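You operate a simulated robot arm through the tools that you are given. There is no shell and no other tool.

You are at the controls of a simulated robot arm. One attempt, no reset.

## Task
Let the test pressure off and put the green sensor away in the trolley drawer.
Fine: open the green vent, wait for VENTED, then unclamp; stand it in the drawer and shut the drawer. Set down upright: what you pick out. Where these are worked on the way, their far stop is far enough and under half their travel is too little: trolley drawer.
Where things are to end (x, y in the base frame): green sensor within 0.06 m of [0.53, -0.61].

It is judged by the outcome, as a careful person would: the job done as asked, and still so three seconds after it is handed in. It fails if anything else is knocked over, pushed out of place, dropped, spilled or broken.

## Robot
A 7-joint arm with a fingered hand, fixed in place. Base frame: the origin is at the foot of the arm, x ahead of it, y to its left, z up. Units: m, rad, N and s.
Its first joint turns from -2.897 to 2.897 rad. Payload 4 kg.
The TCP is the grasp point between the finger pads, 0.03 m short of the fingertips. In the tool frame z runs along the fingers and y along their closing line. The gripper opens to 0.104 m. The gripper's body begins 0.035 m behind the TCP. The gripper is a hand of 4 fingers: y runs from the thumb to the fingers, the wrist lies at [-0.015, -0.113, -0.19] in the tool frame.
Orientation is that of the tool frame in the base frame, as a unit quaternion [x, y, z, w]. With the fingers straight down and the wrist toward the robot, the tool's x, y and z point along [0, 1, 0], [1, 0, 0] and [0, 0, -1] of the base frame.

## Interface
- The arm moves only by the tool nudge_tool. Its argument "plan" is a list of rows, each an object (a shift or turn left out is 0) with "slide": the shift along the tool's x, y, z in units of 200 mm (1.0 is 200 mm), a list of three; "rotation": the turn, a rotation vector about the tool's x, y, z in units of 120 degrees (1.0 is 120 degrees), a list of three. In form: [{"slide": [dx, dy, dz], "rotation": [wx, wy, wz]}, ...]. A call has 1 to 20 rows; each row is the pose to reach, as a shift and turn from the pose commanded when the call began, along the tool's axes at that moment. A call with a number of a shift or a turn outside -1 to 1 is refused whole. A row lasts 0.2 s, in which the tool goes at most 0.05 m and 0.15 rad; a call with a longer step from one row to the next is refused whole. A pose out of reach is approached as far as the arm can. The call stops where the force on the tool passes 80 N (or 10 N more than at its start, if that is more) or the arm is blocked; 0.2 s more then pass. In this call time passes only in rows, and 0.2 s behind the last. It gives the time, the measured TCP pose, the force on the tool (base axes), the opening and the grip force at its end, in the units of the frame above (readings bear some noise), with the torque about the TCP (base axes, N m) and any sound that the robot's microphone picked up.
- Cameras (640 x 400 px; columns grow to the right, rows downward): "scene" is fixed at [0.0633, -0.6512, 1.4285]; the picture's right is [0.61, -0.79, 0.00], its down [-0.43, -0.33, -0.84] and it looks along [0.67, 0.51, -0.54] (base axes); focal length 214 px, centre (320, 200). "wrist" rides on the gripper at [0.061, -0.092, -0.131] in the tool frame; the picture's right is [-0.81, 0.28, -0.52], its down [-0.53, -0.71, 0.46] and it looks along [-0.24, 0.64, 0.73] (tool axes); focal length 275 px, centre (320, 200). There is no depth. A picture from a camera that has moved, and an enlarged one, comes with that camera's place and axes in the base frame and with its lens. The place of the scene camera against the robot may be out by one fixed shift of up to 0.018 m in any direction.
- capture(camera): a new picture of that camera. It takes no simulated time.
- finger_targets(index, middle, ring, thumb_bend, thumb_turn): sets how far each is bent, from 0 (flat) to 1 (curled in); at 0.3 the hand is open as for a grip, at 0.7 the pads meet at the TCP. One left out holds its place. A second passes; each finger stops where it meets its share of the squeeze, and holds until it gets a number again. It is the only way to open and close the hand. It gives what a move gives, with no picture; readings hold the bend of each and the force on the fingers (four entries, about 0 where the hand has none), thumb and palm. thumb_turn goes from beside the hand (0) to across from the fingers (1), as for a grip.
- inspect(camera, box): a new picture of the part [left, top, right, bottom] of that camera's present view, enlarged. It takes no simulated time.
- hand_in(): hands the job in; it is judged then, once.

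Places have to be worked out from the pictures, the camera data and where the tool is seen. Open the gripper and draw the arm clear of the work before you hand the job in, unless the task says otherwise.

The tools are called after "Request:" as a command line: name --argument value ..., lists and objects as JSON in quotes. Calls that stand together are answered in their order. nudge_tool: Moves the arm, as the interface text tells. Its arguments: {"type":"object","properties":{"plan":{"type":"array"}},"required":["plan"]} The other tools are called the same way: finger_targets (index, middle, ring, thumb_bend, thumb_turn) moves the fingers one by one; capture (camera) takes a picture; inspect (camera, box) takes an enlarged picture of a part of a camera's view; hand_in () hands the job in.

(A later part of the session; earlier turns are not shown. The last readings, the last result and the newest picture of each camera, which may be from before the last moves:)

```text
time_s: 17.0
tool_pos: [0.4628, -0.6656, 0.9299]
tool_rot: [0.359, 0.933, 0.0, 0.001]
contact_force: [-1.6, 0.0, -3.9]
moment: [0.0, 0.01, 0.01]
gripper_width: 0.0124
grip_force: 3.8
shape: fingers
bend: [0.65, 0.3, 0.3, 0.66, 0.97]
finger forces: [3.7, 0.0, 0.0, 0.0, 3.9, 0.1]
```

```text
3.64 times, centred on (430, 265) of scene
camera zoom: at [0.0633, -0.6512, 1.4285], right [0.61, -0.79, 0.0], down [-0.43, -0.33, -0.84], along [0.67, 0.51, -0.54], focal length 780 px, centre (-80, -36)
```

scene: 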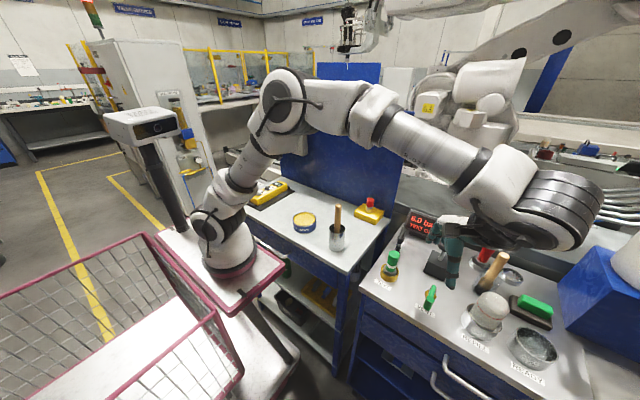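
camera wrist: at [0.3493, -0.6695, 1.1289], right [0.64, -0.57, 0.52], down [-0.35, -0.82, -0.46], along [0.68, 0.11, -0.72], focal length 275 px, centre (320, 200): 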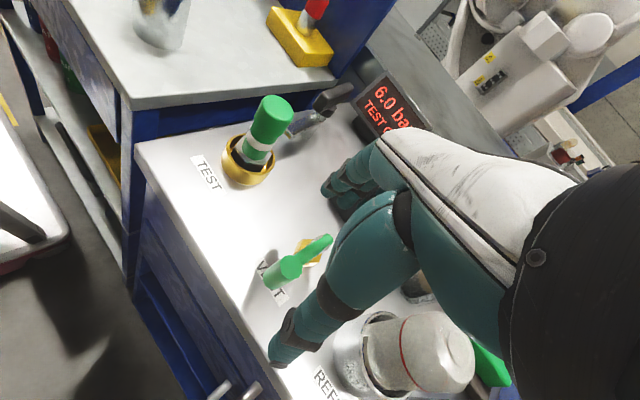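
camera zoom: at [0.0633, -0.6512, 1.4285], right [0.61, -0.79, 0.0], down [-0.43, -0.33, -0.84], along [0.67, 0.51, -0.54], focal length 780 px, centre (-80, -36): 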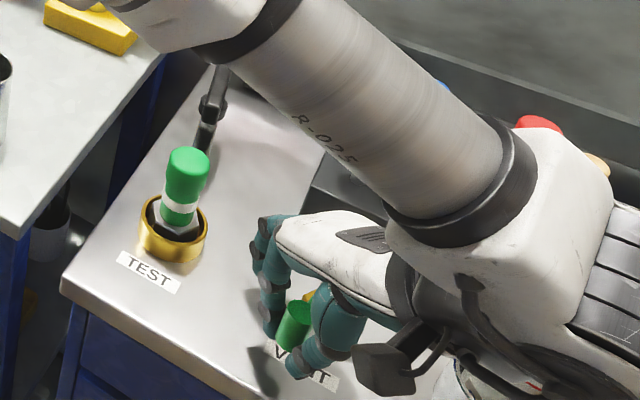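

The knob followed the hand with almost no force, so clockwise is the opening direction. I'll continue the arc to about 57°, yawing the hand less than the crank so it stays clear of the sensor.

Request:
nudge_tool --plan '[{"slide": [0.0207, 0.0436, 0], "rotation": [0, 0, 0.0417]}, {"slide": [0.0344, 0.0898, 0], "rotation": [0, 0, 0.0833]}, {"slide": [0.0407, 0.1377, 0], "rotation": [0, 0, 0.125]}, {"slide": [0.0395, 0.1859, 0], "rotation": [0, 0, 0.1667]}, {"slide": [0.0307, 0.2333, 0], "rotation": [0, 0, 0.2083]}]'

Request:
inspect --camera "wrist" --box '[220, 160, 420, 360]'

Request:
inspect --camera "scene" --box '[380, 200, 480, 310]'

```text
time_s: 18.2
tool_pos: [0.4891, -0.6276, 0.9291]
tool_rot: [0.554, 0.833, 0.0, 0.0]
contact_force: [-0.9, 1.2, -1.2]
moment: [0.0, 0.06, -0.01]
gripper_width: 0.0119
grip_force: 3.4
shape: fingers
bend: [0.66, 0.3, 0.3, 0.66, 0.96]
finger forces: [2.7, 0.0, 0.0, 0.0, 4.2, 0.1]
```

```text
2.00 times, centred on (320, 260) of wrist
camera zoom: at [0.3811, -0.6058, 1.0607], right [0.57, -0.64, 0.52], down [-0.45, -0.77, -0.46], along [0.69, 0.03, -0.72], focal length 551 px, centre (320, 80)
```

zoom: 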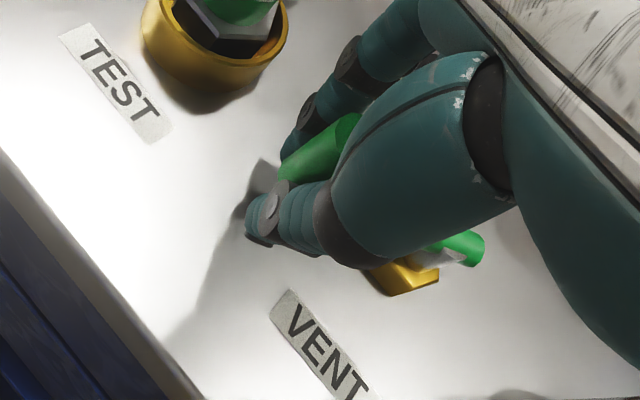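

```text
3.64 times, centred on (430, 255) of scene
camera zoom: at [0.0633, -0.6512, 1.4285], right [0.61, -0.79, 0.0], down [-0.43, -0.33, -0.84], along [0.67, 0.51, -0.54], focal length 780 px, centre (-80, 0)
```

zoom: 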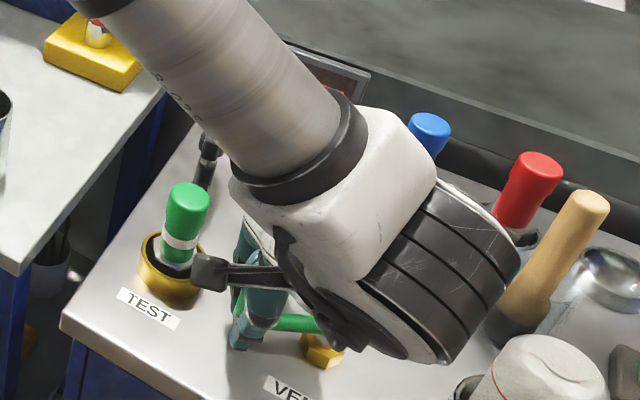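

The crank is near 57° and moving freely. I'll continue to about 80° and then check the display.

Request:
nudge_tool --plan '[{"slide": [0.0046, 0.0481, 0], "rotation": [0, 0, 0.0417]}, {"slide": [0.0017, 0.0962, 0], "rotation": [0, 0, 0.0833]}, {"slide": [-0.005, 0.123, 0], "rotation": [0, 0, 0.1167]}]'

Request:
capture --camera "wrist"

Request:
inspect --camera "scene" --box '[380, 200, 480, 310]'

```text
time_s: 19.0
tool_pos: [0.5132, -0.6173, 0.9304]
tool_rot: [0.651, 0.759, 0.0, 0.0]
contact_force: [-1.6, 2.3, -2.3]
moment: [0.05, 0.02, -0.04]
gripper_width: 0.0119
grip_force: 3.6
shape: fingers
bend: [0.66, 0.3, 0.3, 0.66, 0.96]
finger forces: [2.6, 0.0, 0.1, 0.0, 4.5, 0.1]
```

```text
taken
camera wrist: at [0.4129, -0.5712, 1.0611], right [0.4, -0.76, 0.52], down [-0.62, -0.64, -0.46], along [0.68, -0.14, -0.72], focal length 275 px, centre (320, 200)
```

wrist: 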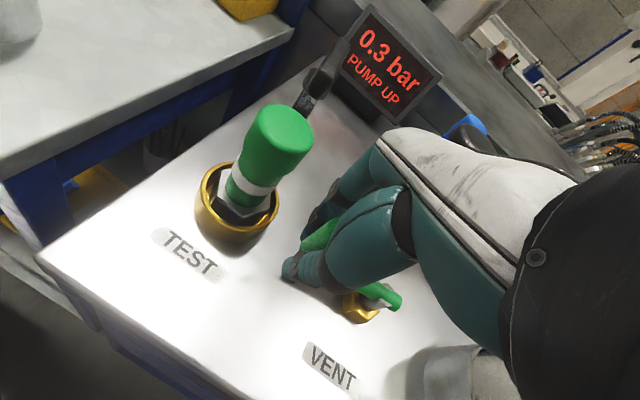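

```text
3.64 times, centred on (430, 255) of scene
camera zoom: at [0.0633, -0.6512, 1.4285], right [0.61, -0.79, 0.0], down [-0.43, -0.33, -0.84], along [0.67, 0.51, -0.54], focal length 780 px, centre (-80, 0)
```

zoom: 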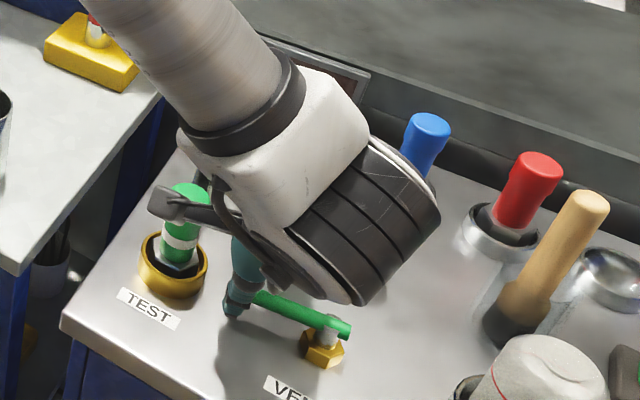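

The display has dropped to 0.3 bar, so the vent is open. I'll hold still for a moment and watch for VENTED.

Request:
nudge_tool --plan '[{"slide": [0, 0, 0]}, {"slide": [0, 0, 0]}, {"slide": [0, 0, 0]}, {"slide": [0, 0, 0]}, {"slide": [0, 0, 0]}]'

Request:
inspect --camera "wrist" --box '[280, 0, 460, 120]'

```text
time_s: 20.2
tool_pos: [0.5121, -0.6162, 0.9303]
tool_rot: [0.65, 0.76, 0.001, 0.001]
contact_force: [-0.7, 1.0, -2.6]
moment: [0.0, 0.02, -0.07]
gripper_width: 0.0115
grip_force: 3.8
shape: fingers
bend: [0.66, 0.3, 0.3, 0.66, 0.96]
finger forces: [2.9, 0.0, 0.0, 0.0, 4.3, 0.0]
```

```text
3.33 times, centred on (370, 60) of wrist
camera zoom: at [0.4128, -0.5713, 1.0612], right [0.4, -0.76, 0.52], down [-0.62, -0.64, -0.46], along [0.68, -0.14, -0.72], focal length 918 px, centre (153, 667)
```

zoom: 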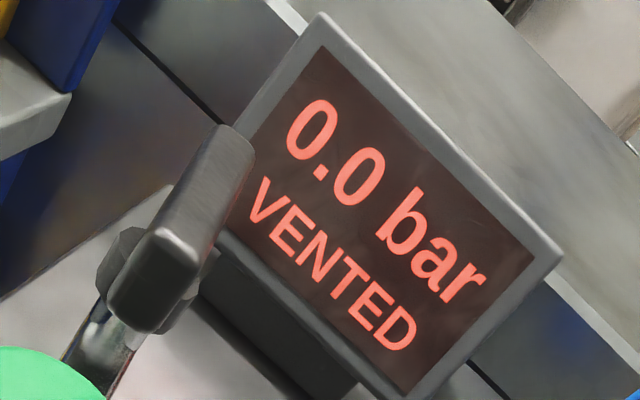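

Display reads 0.0 bar VENTED. I'll open the pinch and lift straight up clear of the crank.

Request:
finger_targets --index 0.3 --thumb_bend 0.3

Request:
nudge_tool --plan '[{"slide": [0, 0, -0.15]}, {"slide": [0, 0, -0.35]}, {"slide": [0, 0, -0.55]}, {"slide": [0, 0, -0.75]}, {"slide": [0, 0, -0.95]}]'

Request:
capture --camera "wrist"

Request:
capture --camera "scene"

```text
time_s: 21.2
tool_pos: [0.5138, -0.6179, 0.9309]
tool_rot: [0.65, 0.76, 0.001, 0.0]
contact_force: [-0.9, -0.8, 0.4]
moment: [0.01, 0.03, 0.0]
gripper_width: 0.103
grip_force: 0.1
shape: fingers
bend: [0.3, 0.3, 0.3, 0.3, 0.97]
finger forces: [0.0, 0.0, 0.0, 0.1, 0.0, 0.1]
```

```text
time_s: 22.4
tool_pos: [0.513, -0.6164, 1.1211]
tool_rot: [0.65, 0.76, 0.001, -0.001]
contact_force: [-0.3, -0.4, 0.1]
moment: [0.02, -0.01, 0.01]
gripper_width: 0.1026
grip_force: 0.0
shape: fingers
bend: [0.3, 0.3, 0.3, 0.3, 0.97]
finger forces: [0.0, 0.0, 0.0, 0.1, 0.1, 0.0]
```

```text
taken
camera wrist: at [0.4124, -0.5708, 1.2521], right [0.4, -0.76, 0.52], down [-0.62, -0.64, -0.46], along [0.68, -0.14, -0.72], focal length 275 px, centre (320, 200)
```

wrist: 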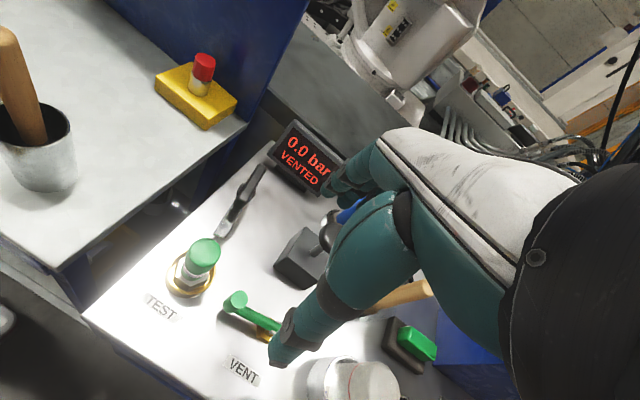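

```text
taken
```

scene: 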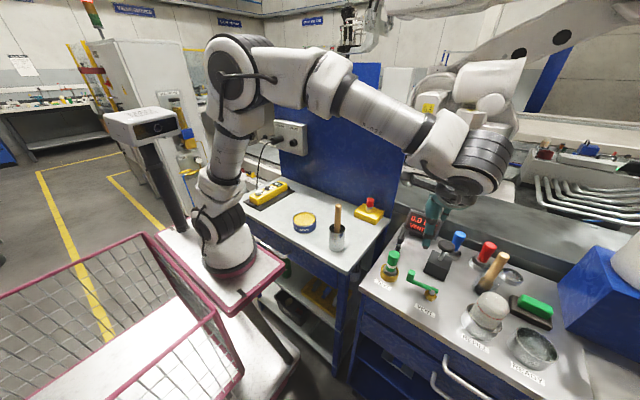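

The vent is open and clear. Next is the clamp T-handle at about (0.63, -0.536, 0.955), lying along x. I'll bring the hand above it yawed to -90° so thumb and fingers can straddle it in y.

Request:
nudge_tool --plan '[{"slide": [0.025, 0.053, 0.0], "rotation": [0, 0, 0.0688]}, {"slide": [0.051, 0.107, 0.0], "rotation": [0, 0, 0.1375]}, {"slide": [0.076, 0.16, 0.0], "rotation": [0, 0, 0.2063]}, {"slide": [0.102, 0.213, 0.0], "rotation": [0, 0, 0.275]}, {"slide": [0.127, 0.267, 0.0], "rotation": [0, 0, 0.3438]}, {"slide": [0.153, 0.32, 0.0], "rotation": [0, 0, 0.4125]}, {"slide": [0.178, 0.373, 0.02], "rotation": [0, 0, 0.4813]}, {"slide": [0.203, 0.427, 0.04], "rotation": [0, 0, 0.55]}, {"slide": [0.229, 0.48, 0.06], "rotation": [0, 0, 0.6188]}, {"slide": [0.254, 0.533, 0.08], "rotation": [0, 0, 0.6875]}, {"slide": [0.28, 0.587, 0.1], "rotation": [0, 0, 0.7563]}, {"slide": [0.305, 0.64, 0.1], "rotation": [0, 0, 0.825]}]'

Request:
capture --camera "wrist"

Request:
inspect --camera "wrist" --box '[200, 180, 400, 380]'

Request:
capture --camera "scene"

```text
time_s: 25.0
tool_pos: [0.6282, -0.5374, 1.1003]
tool_rot: [1.0, -0.002, 0.001, 0.0]
contact_force: [-0.3, 0.5, -0.2]
moment: [0.03, -0.02, -0.01]
gripper_width: 0.1027
grip_force: 0.1
shape: fingers
bend: [0.3, 0.3, 0.3, 0.3, 0.97]
finger forces: [0.0, 0.1, 0.1, 0.1, 0.1, 0.0]
```

```text
taken
camera wrist: at [0.69, -0.4455, 1.2315], right [-0.81, -0.27, 0.52], down [-0.53, 0.71, -0.46], along [-0.25, -0.64, -0.72], focal length 275 px, centre (320, 200)
```

wrist: 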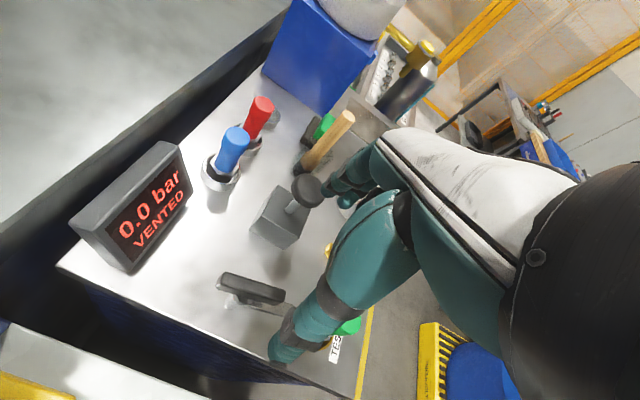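

```text
2.00 times, centred on (300, 280) of wrist
camera zoom: at [0.69, -0.4455, 1.2315], right [-0.81, -0.27, 0.52], down [-0.53, 0.71, -0.46], along [-0.25, -0.64, -0.72], focal length 551 px, centre (360, 40)
```

zoom: 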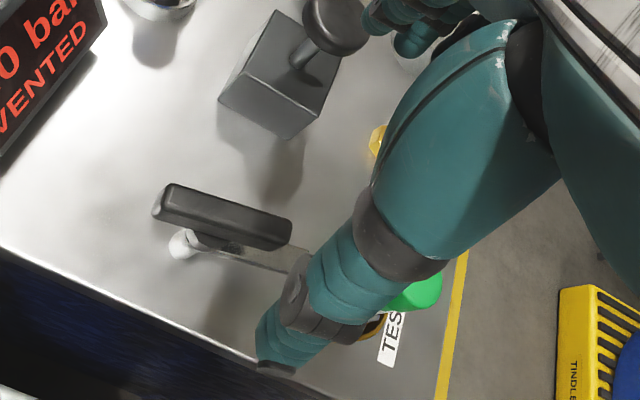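

```text
taken
```

scene: 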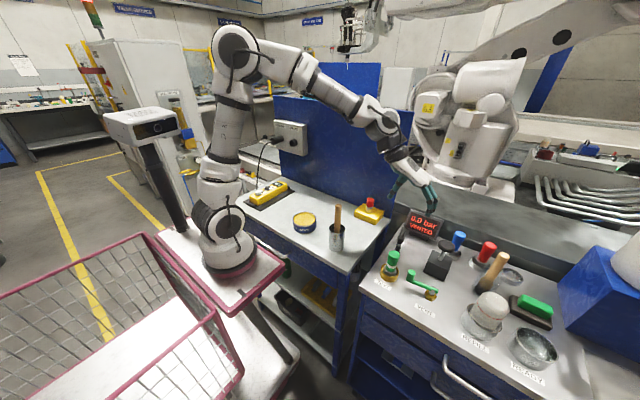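

The T-handle runs from (0.661, -0.531) to (0.598, -0.548), centre (0.630, -0.539). I'll align the hand to it (yaw -78°) and descend around it to z ≈ 0.954.

Request:
nudge_tool --plan '[{"slide": [0.005, 0.004, 0.15], "rotation": [0, 0, -0.05]}, {"slide": [0.01, 0.008, 0.3], "rotation": [0, 0, -0.1]}, {"slide": [0.01, 0.008, 0.45], "rotation": [0, 0, -0.1]}, {"slide": [0.01, 0.008, 0.6], "rotation": [0, 0, -0.1]}, {"slide": [0.01, 0.008, 0.73], "rotation": [0, 0, -0.1]}]'

Request:
capture --camera "wrist"

Request:
inspect --camera "scene" --box '[360, 180, 480, 290]'

```text
time_s: 26.2
tool_pos: [0.6312, -0.5362, 0.9515]
tool_rot: [0.995, 0.104, 0.001, 0.0]
contact_force: [0.0, -0.3, 0.3]
moment: [-0.01, -0.02, 0.0]
gripper_width: 0.103
grip_force: 0.0
shape: fingers
bend: [0.3, 0.3, 0.3, 0.3, 0.97]
finger forces: [0.0, 0.0, 0.0, 0.0, 0.0, 0.0]
```

```text
taken
camera wrist: at [0.6715, -0.4347, 1.0826], right [-0.74, -0.44, 0.52], down [-0.67, 0.59, -0.46], along [-0.1, -0.68, -0.73], focal length 275 px, centre (320, 200)
```

wrist: 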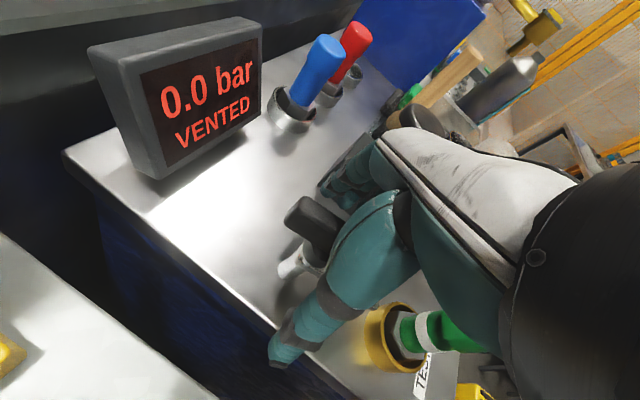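

```text
3.64 times, centred on (420, 235) of scene
camera zoom: at [0.0633, -0.6512, 1.4285], right [0.61, -0.79, 0.0], down [-0.43, -0.33, -0.84], along [0.67, 0.51, -0.54], focal length 780 px, centre (-44, 73)
```

zoom: 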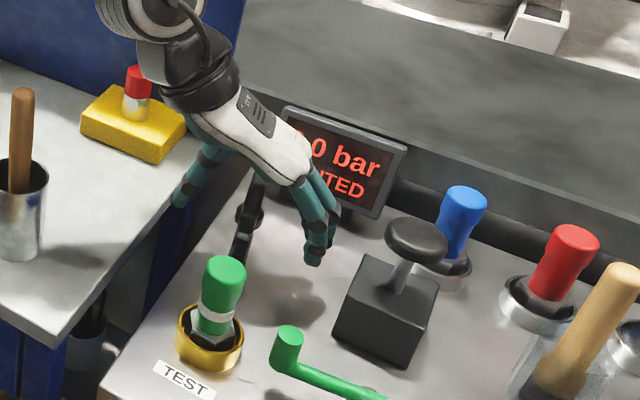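

The hand straddles the T-handle with no contact. I'll close all fingers on it.

Request:
finger_targets --index 0.7 --middle 0.7 --ring 0.7 --thumb_bend 0.7

Request:
capture --camera "wrist"

Request:
inspect --camera "scene" --box '[360, 180, 480, 290]'

```text
time_s: 27.2
tool_pos: [0.6309, -0.5372, 0.9512]
tool_rot: [0.995, 0.104, 0.001, 0.0]
contact_force: [1.4, -8.6, -3.0]
moment: [-0.17, -0.04, 0.07]
gripper_width: 0.0154
grip_force: 7.2
shape: fingers
bend: [0.62, 0.65, 0.7, 0.67, 0.97]
finger forces: [5.6, 5.1, 0.0, 0.0, 2.4, 0.1]
```

```text
taken
camera wrist: at [0.6718, -0.4354, 1.0827], right [-0.74, -0.44, 0.52], down [-0.67, 0.59, -0.46], along [-0.1, -0.68, -0.73], focal length 275 px, centre (320, 200)
```

wrist: 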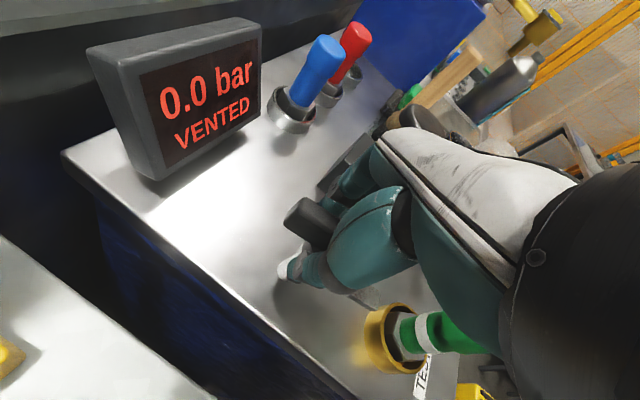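

```text
3.64 times, centred on (420, 235) of scene
camera zoom: at [0.0633, -0.6512, 1.4285], right [0.61, -0.79, 0.0], down [-0.43, -0.33, -0.84], along [0.67, 0.51, -0.54], focal length 780 px, centre (-44, 73)
```

zoom: 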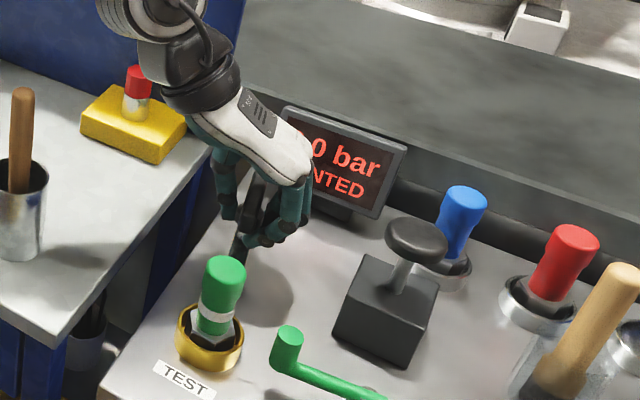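

Index, middle and thumb hold the handle. I'll turn it about the post counter-clockwise by 15° as a test and read the torque.

Request:
nudge_tool --plan '[{"rotation": [0, 0, -0.04]}, {"rotation": [0, 0, -0.08]}, {"rotation": [0, 0, -0.125]}]'

Request:
capture --camera "wrist"

Request:
inspect --camera "scene" --box '[360, 180, 480, 290]'

```text
time_s: 28.0
tool_pos: [0.6315, -0.5374, 0.9537]
tool_rot: [0.972, 0.233, 0.0, -0.001]
contact_force: [-0.9, -3.8, -9.2]
moment: [-0.06, 0.05, -0.02]
gripper_width: 0.0154
grip_force: 6.2
shape: fingers
bend: [0.63, 0.66, 0.7, 0.66, 0.97]
finger forces: [4.0, 5.9, 0.1, 0.1, 3.3, 0.1]
```

```text
taken
camera wrist: at [0.6442, -0.4293, 1.0843], right [-0.6, -0.61, 0.52], down [-0.8, 0.39, -0.45], along [0.08, -0.68, -0.73], focal length 275 px, centre (320, 200)
```

wrist: 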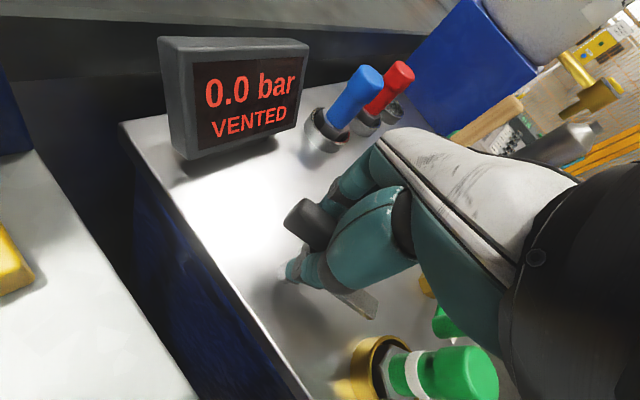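

```text
3.64 times, centred on (420, 235) of scene
camera zoom: at [0.0633, -0.6512, 1.4285], right [0.61, -0.79, 0.0], down [-0.43, -0.33, -0.84], along [0.67, 0.51, -0.54], focal length 780 px, centre (-44, 73)
```

zoom: 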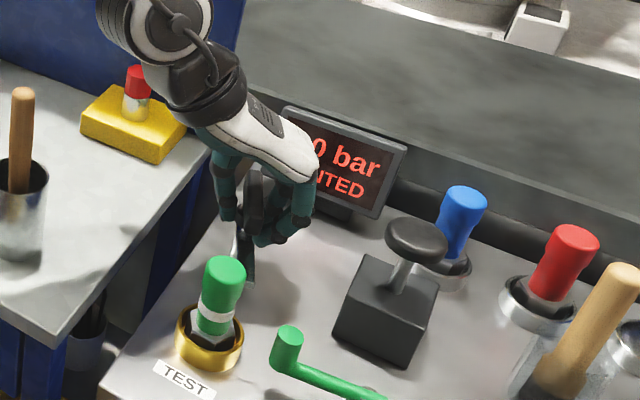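

The bar swings away freely with the hand. I'll keep turning counter-clockwise another ~50°.

Request:
nudge_tool --plan '[{"rotation": [0, 0, -0.06]}, {"rotation": [0, 0, -0.12]}, {"rotation": [0, 0, -0.18]}, {"rotation": [0, 0, -0.24]}, {"rotation": [0, 0, -0.3]}, {"rotation": [0, 0, -0.36]}, {"rotation": [0, 0, -0.42]}]'

Request:
capture --camera "wrist"

Request:
inspect --camera "scene" --box '[360, 180, 480, 290]'

```text
time_s: 29.6
tool_pos: [0.6309, -0.5382, 0.9536]
tool_rot: [0.781, 0.625, 0.0, 0.0]
contact_force: [0.7, -2.1, -8.4]
moment: [-0.04, 0.02, 0.0]
gripper_width: 0.0147
grip_force: 6.5
shape: fingers
bend: [0.65, 0.67, 0.7, 0.65, 0.96]
finger forces: [3.3, 4.9, 0.0, 0.1, 4.1, 0.0]
```

```text
taken
camera wrist: at [0.555, -0.4589, 1.0854], right [0.09, -0.85, 0.52], down [-0.81, -0.37, -0.46], along [0.58, -0.38, -0.72], focal length 275 px, centre (320, 200)
```

wrist: 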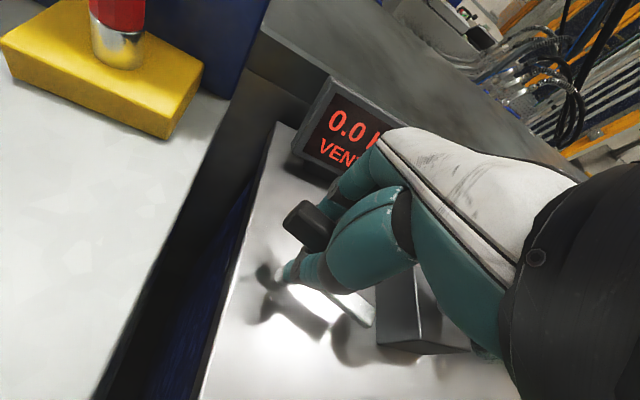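

```text
3.64 times, centred on (420, 235) of scene
camera zoom: at [0.0633, -0.6512, 1.4285], right [0.61, -0.79, 0.0], down [-0.43, -0.33, -0.84], along [0.67, 0.51, -0.54], focal length 780 px, centre (-44, 73)
```

zoom: 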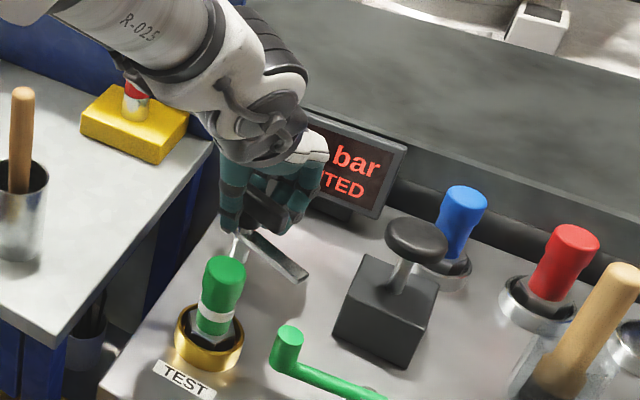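

About 65° turned with no resistance, and the bar now points well away from the sensor. I'll turn another 24° or until it meets its stop.

Request:
nudge_tool --plan '[{"rotation": [0, 0, -0.05]}, {"rotation": [0, 0, -0.1]}, {"rotation": [0, 0, -0.15]}, {"rotation": [0, 0, -0.2]}]'

Request:
capture --camera "wrist"

Request:
inspect --camera "scene" --box '[360, 180, 480, 290]'

```text
time_s: 30.6
tool_pos: [0.6315, -0.5383, 0.9537]
tool_rot: [0.633, 0.774, 0.0, 0.001]
contact_force: [-1.1, -0.1, -1.9]
moment: [0.01, 0.04, -0.04]
gripper_width: 0.0147
grip_force: 5.7
shape: fingers
bend: [0.65, 0.68, 0.7, 0.65, 0.96]
finger forces: [2.8, 3.6, 0.1, 0.0, 5.9, 0.0]
```

```text
taken
camera wrist: at [0.53, -0.4969, 1.085], right [0.43, -0.74, 0.52], down [-0.59, -0.66, -0.46], along [0.68, -0.11, -0.72], focal length 275 px, centre (320, 200)
```

wrist: 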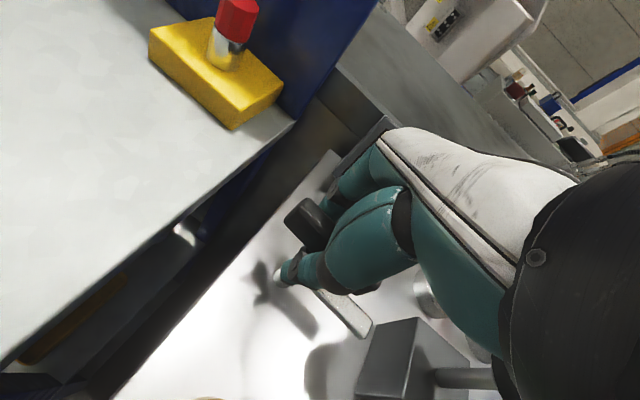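

```text
3.64 times, centred on (420, 235) of scene
camera zoom: at [0.0633, -0.6512, 1.4285], right [0.61, -0.79, 0.0], down [-0.43, -0.33, -0.84], along [0.67, 0.51, -0.54], focal length 780 px, centre (-44, 73)
```

zoom: 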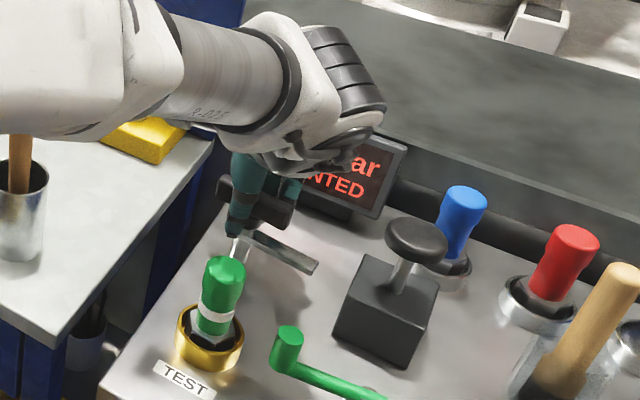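

The handle is turned about 89° with no stop felt. I'll add a few degrees to see whether it's at the end of travel.

Request:
nudge_tool --plan '[{"rotation": [0, 0, -0.04]}, {"rotation": [0, 0, -0.08]}]'

Request:
inspect --camera "scene" --box '[380, 210, 450, 280]'

```text
time_s: 31.2
tool_pos: [0.6314, -0.5379, 0.9536]
tool_rot: [0.567, 0.824, 0.001, 0.0]
contact_force: [-0.1, -0.1, -1.3]
moment: [0.04, 0.01, -0.05]
gripper_width: 0.0147
grip_force: 5.8
shape: fingers
bend: [0.66, 0.68, 0.7, 0.65, 0.95]
finger forces: [2.8, 3.5, 0.0, 0.1, 6.2, 0.0]
```

```text
5.71 times, centred on (415, 245) of scene
camera zoom: at [0.0633, -0.6512, 1.4285], right [0.61, -0.79, 0.0], down [-0.43, -0.33, -0.84], along [0.67, 0.51, -0.54], focal length 1226 px, centre (-223, -57)
```

zoom: 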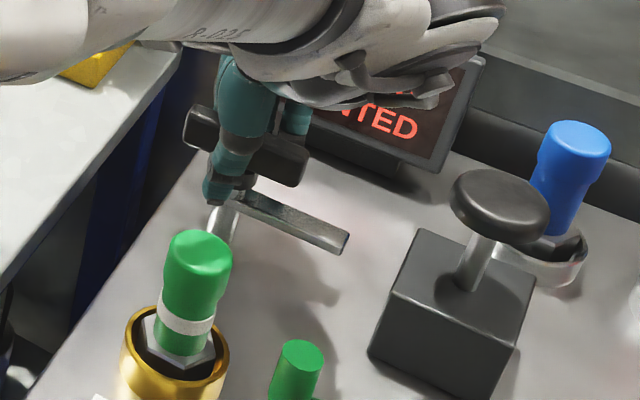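

The bar now points toward -y, fully clear of the sensor (about 97° turned). I'll open the fingers part-way so nothing touches the sensor, and lift straight up.

Request:
finger_targets --index 0.45 --middle 0.45 --ring 0.45 --thumb_bend 0.45

Request:
nudge_tool --plan '[{"slide": [0, 0, -0.12]}, {"slide": [0, 0, -0.3]}, {"slide": [0, 0, -0.5]}, {"slide": [0, 0, -0.7]}, {"slide": [0, 0, -0.9]}]'

Request:
capture --camera "wrist"

Request:
capture --camera "scene"

```text
time_s: 32.2
tool_pos: [0.6324, -0.5379, 0.9544]
tool_rot: [0.567, 0.824, 0.001, 0.0]
contact_force: [-0.4, -0.4, 0.3]
moment: [0.02, -0.03, 0.02]
gripper_width: 0.0645
grip_force: 0.0
shape: fingers
bend: [0.45, 0.45, 0.45, 0.45, 0.97]
finger forces: [0.1, 0.0, 0.1, 0.0, 0.0, 0.0]
```

```text
time_s: 33.4
tool_pos: [0.6296, -0.5391, 1.1348]
tool_rot: [0.568, 0.823, 0.001, 0.0]
contact_force: [0.7, -0.4, 0.0]
moment: [0.03, 0.0, 0.02]
gripper_width: 0.0646
grip_force: 0.1
shape: fingers
bend: [0.45, 0.45, 0.45, 0.45, 0.97]
finger forces: [0.0, 0.1, 0.0, 0.1, 0.1, 0.0]
```

```text
taken
camera wrist: at [0.5224, -0.5155, 1.2649], right [0.55, -0.66, 0.52], down [-0.48, -0.75, -0.46], along [0.69, 0.0, -0.72], focal length 275 px, centre (320, 200)
```

wrist: 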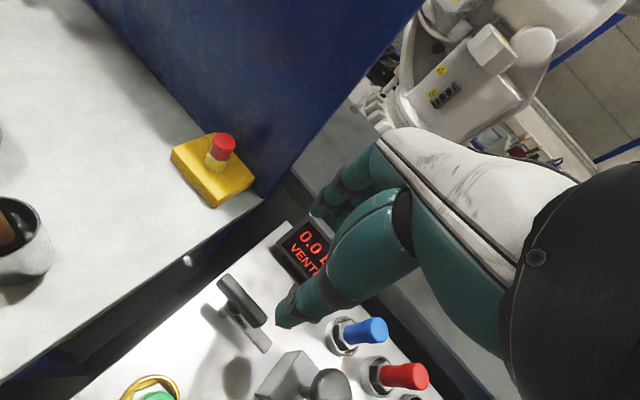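

```text
taken
```

scene: 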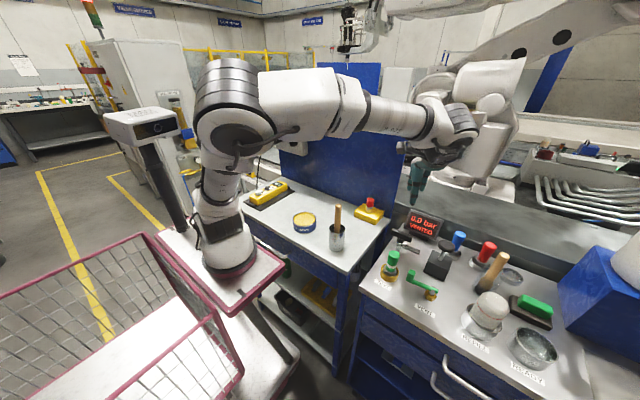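

The clamp is open. Next the drawer: handles are on the front (x ≈ 0.40), the upper one from y ≈ -0.755 to -0.90 at z ≈ 0.80 by my estimate. I'll back out toward the front at safe height, squaring the hand up, then look at the handles.

Request:
nudge_tool --plan '[{"slide": [-0.011, -0.197, -0.035], "rotation": [0, 0, 0.035]}, {"slide": [-0.022, -0.393, -0.07], "rotation": [0, 0, 0.07]}, {"slide": [-0.033, -0.59, -0.105], "rotation": [0, 0, 0.105]}, {"slide": [-0.044, -0.787, -0.14], "rotation": [0, 0, 0.14]}, {"slide": [-0.054, -0.983, -0.175], "rotation": [0, 0, 0.173]}]'

Request:
finger_targets --index 0.3 --middle 0.3 --ring 0.3 --thumb_bend 0.3

Request:
nudge_tool --plan '[{"slide": [-0.18, -0.17, 0]}, {"slide": [-0.36, -0.34, 0]}, {"slide": [-0.54, -0.5, 0]}, {"slide": [-0.72, -0.67, 0]}, {"slide": [-0.9, -0.84, 0]}, {"slide": [-0.9, -1.0, 0]}]'

Request:
capture --camera "wrist"

Request:
capture --camera "scene"

```text
time_s: 34.6
tool_pos: [0.4457, -0.6207, 1.1695]
tool_rot: [0.706, 0.708, 0.001, 0.0]
contact_force: [0.3, -0.5, -0.1]
moment: [-0.01, 0.0, 0.0]
gripper_width: 0.0649
grip_force: 0.0
shape: fingers
bend: [0.45, 0.45, 0.45, 0.45, 0.97]
finger forces: [0.1, 0.1, 0.0, 0.0, 0.0, 0.1]
```

```text
time_s: 35.6
tool_pos: [0.4451, -0.6201, 1.1678]
tool_rot: [0.705, 0.709, 0.001, 0.001]
contact_force: [0.3, -0.1, 0.7]
moment: [0.0, 0.01, 0.02]
gripper_width: 0.1025
grip_force: 0.1
shape: fingers
bend: [0.3, 0.3, 0.3, 0.3, 0.97]
finger forces: [0.0, 0.0, 0.0, 0.1, 0.0, 0.1]
```

```text
time_s: 37.0
tool_pos: [0.2544, -0.801, 1.1692]
tool_rot: [0.704, 0.71, 0.001, -0.001]
contact_force: [0.6, -0.5, 1.0]
moment: [-0.01, 0.03, 0.02]
gripper_width: 0.1027
grip_force: 0.0
shape: fingers
bend: [0.3, 0.3, 0.3, 0.3, 0.97]
finger forces: [0.0, 0.0, 0.0, 0.0, 0.1, 0.1]
```

```text
taken
camera wrist: at [0.1625, -0.7408, 1.3002], right [0.28, -0.81, 0.52], down [-0.71, -0.54, -0.46], along [0.65, -0.24, -0.72], focal length 275 px, centre (320, 200)
```

wrist: 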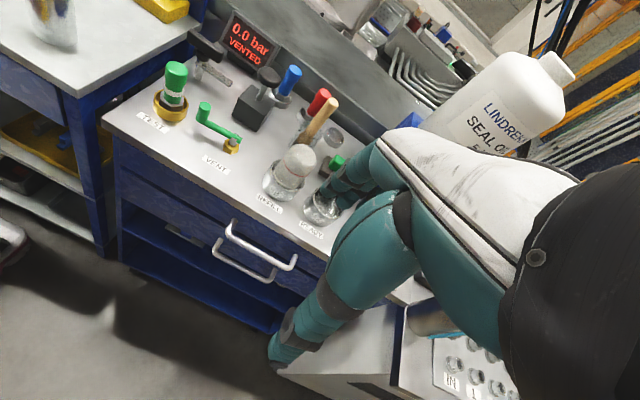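

```text
taken
```

scene: 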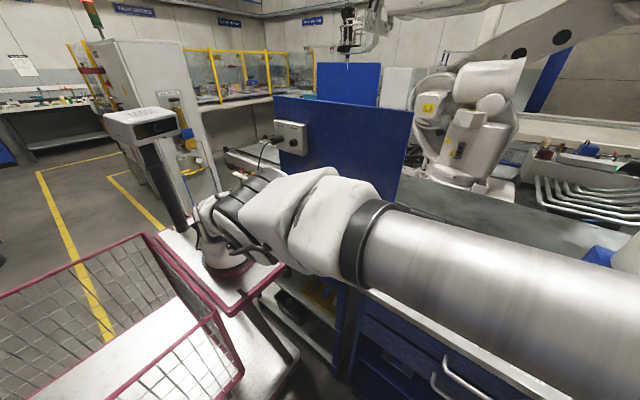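

Both drawer handles are now visible in the wrist view. I'll zoom in to fix their positions.

Request:
inspect --camera "wrist" --box '[100, 140, 340, 340]'

Request:
inspect --camera "wrist" --box '[200, 190, 320, 290]'

Request:
inspect --camera "scene" --box '[340, 280, 540, 400]'

```text
2.00 times, centred on (220, 240) of wrist
camera zoom: at [0.1625, -0.7408, 1.3002], right [0.28, -0.81, 0.52], down [-0.71, -0.54, -0.46], along [0.65, -0.24, -0.72], focal length 551 px, centre (520, 120)
```

zoom: 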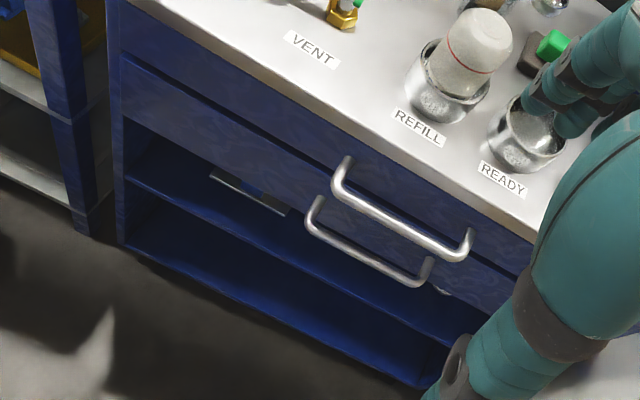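

```text
4.00 times, centred on (260, 240) of wrist
camera zoom: at [0.1625, -0.7408, 1.3002], right [0.28, -0.81, 0.52], down [-0.71, -0.54, -0.46], along [0.65, -0.24, -0.72], focal length 1101 px, centre (560, 40)
```

zoom: 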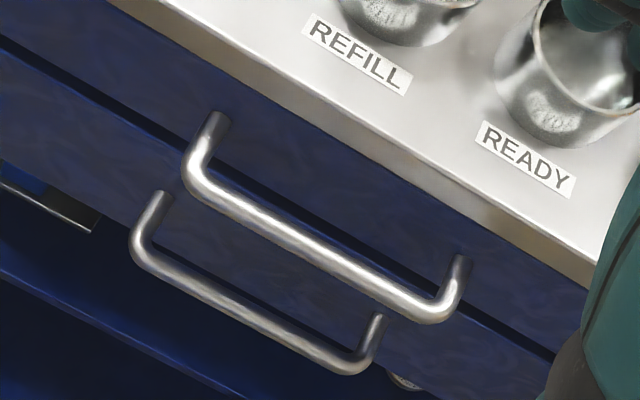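

```text
3.20 times, centred on (440, 340) of scene
camera zoom: at [0.0633, -0.6512, 1.4285], right [0.61, -0.79, 0.0], down [-0.43, -0.33, -0.84], along [0.67, 0.51, -0.54], focal length 686 px, centre (-64, -248)
```

zoom: 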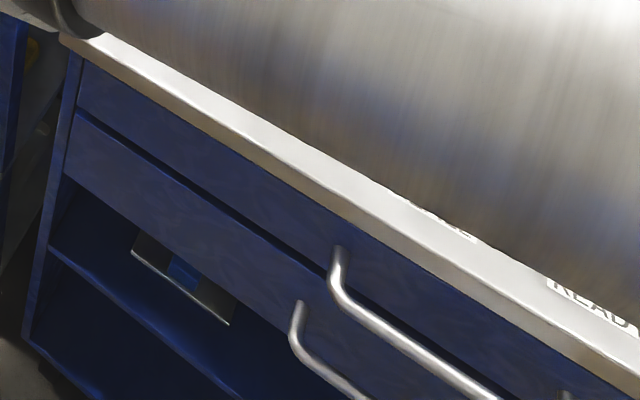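

The upper handle bar is at x ≈ 0.405, z ≈ 0.805, from y ≈ -0.76 to -0.895, about 11 mm thick. I'll pitch the hand 45° forward so the fingers can go over and behind the bar, while lowering in front of the trolley.

Request:
nudge_tool --plan '[{"slide": [0, 0.0, 0.16], "rotation": [-0.0625, 0, 0]}, {"slide": [0, 0.0, 0.33], "rotation": [-0.125, 0, 0]}, {"slide": [0, 0.0, 0.5], "rotation": [-0.1875, 0, 0]}, {"slide": [0, 0.0, 0.66], "rotation": [-0.25, 0, 0]}, {"slide": [0, 0.0, 0.83], "rotation": [-0.3125, 0, 0]}, {"slide": [0, 0.0, 1.0], "rotation": [-0.375, 0, 0]}]'

Request:
capture --camera "wrist"

Request:
capture --camera "scene"

```text
time_s: 38.4
tool_pos: [0.255, -0.8037, 0.9685]
tool_rot: [0.652, 0.654, 0.272, 0.27]
contact_force: [-0.6, 0.3, 0.6]
moment: [0.0, 0.02, 0.01]
gripper_width: 0.1027
grip_force: 0.0
shape: fingers
bend: [0.3, 0.3, 0.3, 0.3, 0.97]
finger forces: [0.0, 0.1, 0.1, 0.0, 0.0, 0.0]
```

```text
taken
camera wrist: at [0.0973, -0.7438, 0.9969], right [-0.17, -0.81, 0.56], down [-0.18, -0.53, -0.83], along [0.97, -0.24, -0.05], focal length 275 px, centre (320, 200)
```

wrist: 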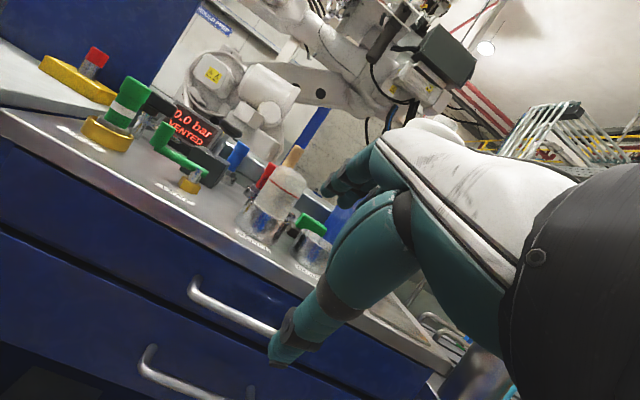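

```text
taken
```

scene: 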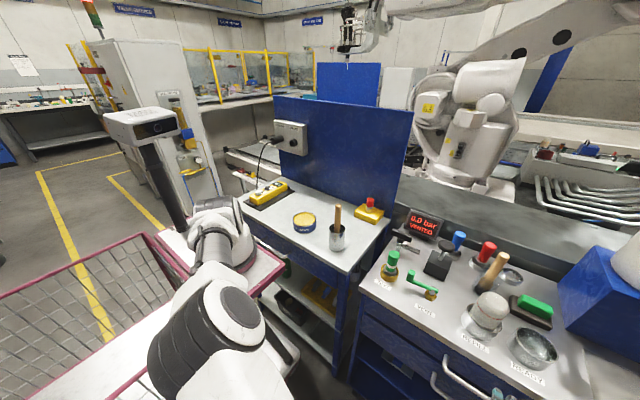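

The pitched view shows the handles straight on. I'll zoom on the upper handle to refine its height and depth.

Request:
inspect --camera "wrist" --box '[120, 240, 300, 400]'

Request:
inspect --camera "wrist" --box '[0, 100, 200, 400]'

```text
2.50 times, centred on (210, 320) of wrist
camera zoom: at [0.0973, -0.7438, 0.9969], right [-0.17, -0.81, 0.56], down [-0.18, -0.53, -0.83], along [0.97, -0.24, -0.05], focal length 688 px, centre (595, -100)
```

zoom: 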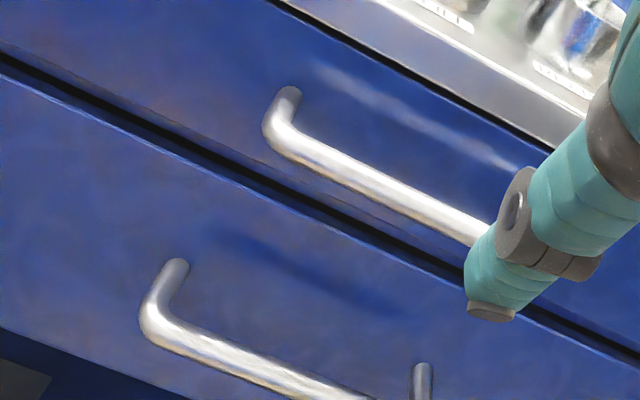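

```text
1.33 times, centred on (100, 250) of wrist
camera zoom: at [0.0973, -0.7438, 0.9969], right [-0.17, -0.81, 0.56], down [-0.18, -0.53, -0.83], along [0.97, -0.24, -0.05], focal length 367 px, centre (613, 133)
```

zoom: 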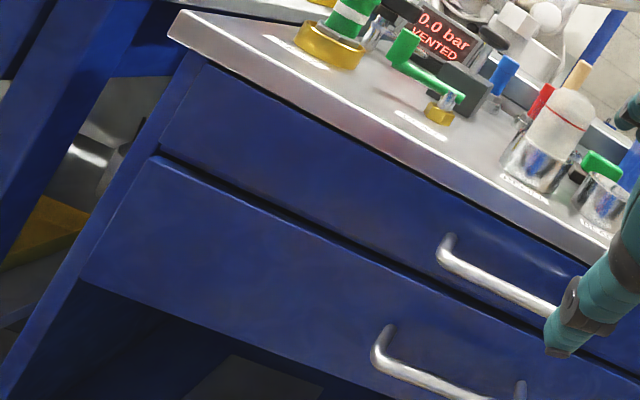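

The upper bar triangulates to about x = 0.400, z = 0.814, with the drawer face at x ≈ 0.436 (upper front z 0.77–0.85, lower front z 0.65–0.76). I'll pre-shape the fingers to fit the narrow gap, keep the thumb open, and move to a staging point 8 cm back along the approach line.

Request:
finger_targets --index 0.55 --middle 0.55 --ring 0.55 --thumb_bend 0.3

Request:
nudge_tool --plan '[{"slide": [0.007, -0.014, 0.195]}, {"slide": [0.014, -0.028, 0.39]}, {"slide": [0.02, -0.041, 0.585]}]'

Request:
capture --camera "wrist"

Request:
capture --camera "scene"

```text
time_s: 39.4
tool_pos: [0.2536, -0.8041, 0.9694]
tool_rot: [0.652, 0.653, 0.272, 0.271]
contact_force: [-0.3, 0.4, 0.1]
moment: [0.03, 0.03, -0.02]
gripper_width: 0.0712
grip_force: 0.2
shape: fingers
bend: [0.55, 0.55, 0.55, 0.3, 0.97]
finger forces: [0.1, 0.0, 0.0, 0.1, 0.0, 0.0]
```

```text
time_s: 40.2
tool_pos: [0.3301, -0.7967, 0.8807]
tool_rot: [0.652, 0.655, 0.271, 0.27]
contact_force: [-0.3, -0.5, 0.2]
moment: [-0.02, 0.01, -0.01]
gripper_width: 0.0711
grip_force: 0.1
shape: fingers
bend: [0.55, 0.55, 0.55, 0.3, 0.97]
finger forces: [0.0, 0.0, 0.0, 0.0, 0.1, 0.0]
```

```text
taken
camera wrist: at [0.1732, -0.7368, 0.9089], right [-0.17, -0.81, 0.56], down [-0.18, -0.53, -0.83], along [0.97, -0.24, -0.06], focal length 275 px, centre (320, 200)
```

wrist: 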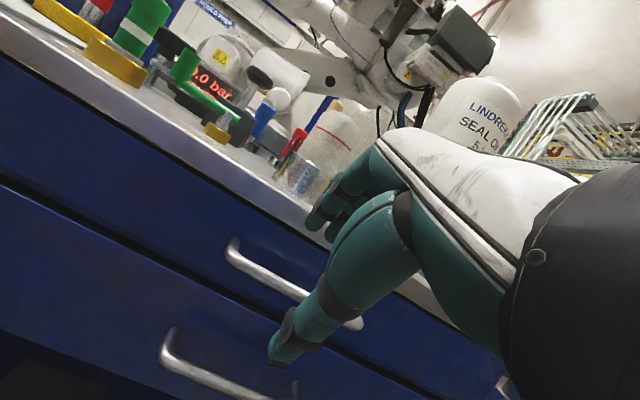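

```text
taken
```

scene: 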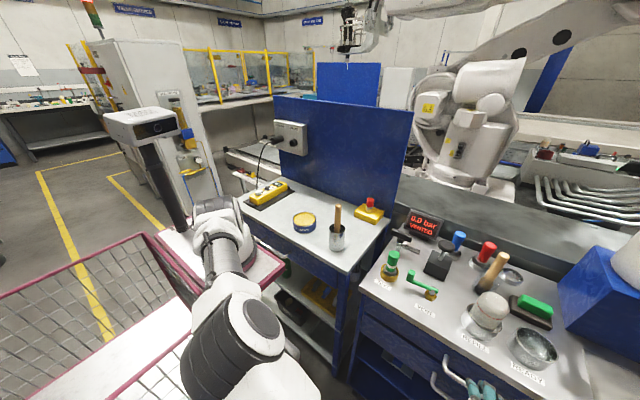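

The bar's image nearly matches the prediction. I'll zoom to check the remaining offset before going in.

Request:
inspect --camera "wrist" --box '[200, 150, 400, 380]'

Request:
inspect --camera "scene" --box '[420, 330, 540, 400]'

```text
1.74 times, centred on (300, 265) of wrist
camera zoom: at [0.1732, -0.7368, 0.9089], right [-0.17, -0.81, 0.56], down [-0.18, -0.53, -0.83], along [0.97, -0.24, -0.06], focal length 479 px, centre (355, 87)
```

zoom: 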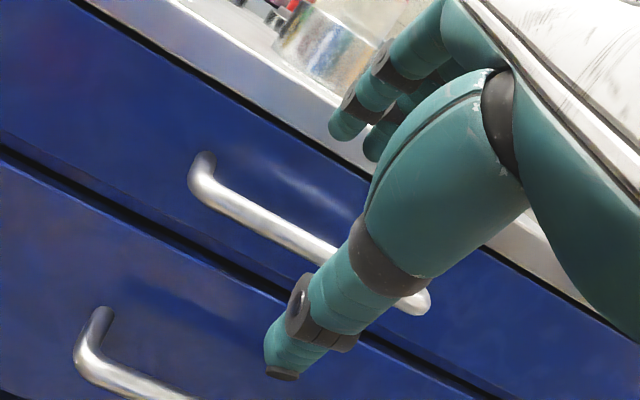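

```text
5.33 times, centred on (480, 365) of scene
camera zoom: at [0.0633, -0.6512, 1.4285], right [0.61, -0.79, 0.0], down [-0.43, -0.33, -0.84], along [0.67, 0.51, -0.54], focal length 1144 px, centre (-533, -680)
```

zoom: 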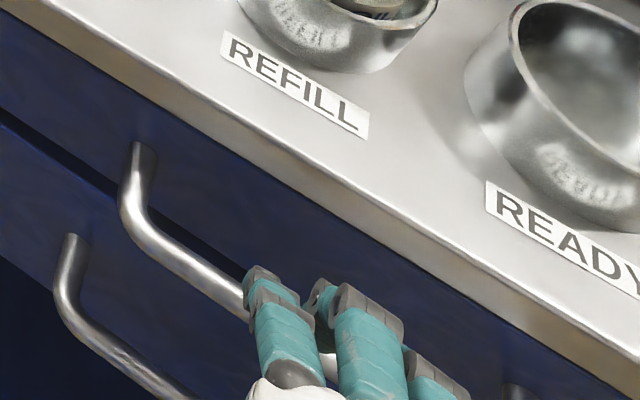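

The bar refines to (0.399, 0.815) in x–z. I'll advance along the finger direction in two stages, first to about 3 cm short.

Request:
nudge_tool --plan '[{"slide": [0, 0.005, 0.14]}, {"slide": [0, 0.009, 0.28]}]'

Request:
inspect --camera "wrist" --box '[200, 150, 400, 380]'

Request:
inspect --camera "scene" --box '[420, 330, 540, 400]'

```text
time_s: 40.8
tool_pos: [0.371, -0.7974, 0.8437]
tool_rot: [0.653, 0.654, 0.272, 0.271]
contact_force: [-0.5, 0.4, -0.7]
moment: [0.01, 0.03, 0.01]
gripper_width: 0.0711
grip_force: 0.0
shape: fingers
bend: [0.55, 0.55, 0.55, 0.3, 0.97]
finger forces: [0.0, 0.1, 0.0, 0.0, 0.0, 0.0]
```

```text
1.74 times, centred on (300, 265) of wrist
camera zoom: at [0.2144, -0.7368, 0.8713], right [-0.17, -0.81, 0.56], down [-0.18, -0.53, -0.83], along [0.97, -0.24, -0.06], focal length 479 px, centre (355, 87)
```

zoom: 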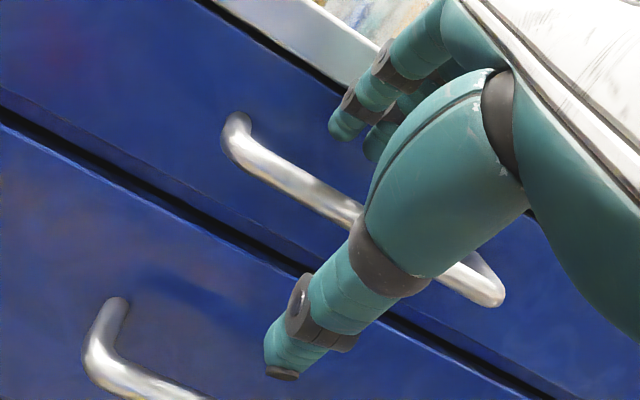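

```text
5.33 times, centred on (480, 365) of scene
camera zoom: at [0.0633, -0.6512, 1.4285], right [0.61, -0.79, 0.0], down [-0.43, -0.33, -0.84], along [0.67, 0.51, -0.54], focal length 1144 px, centre (-533, -680)
```

zoom: 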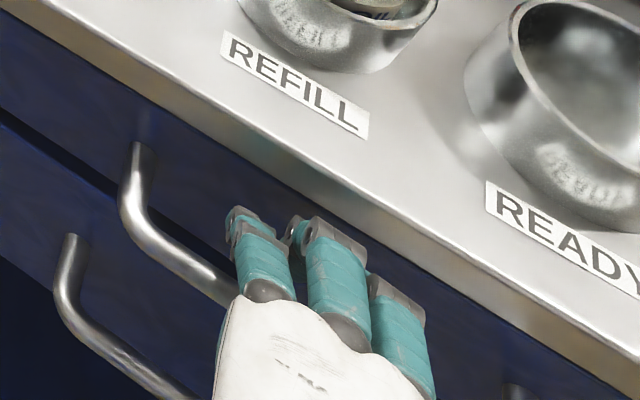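

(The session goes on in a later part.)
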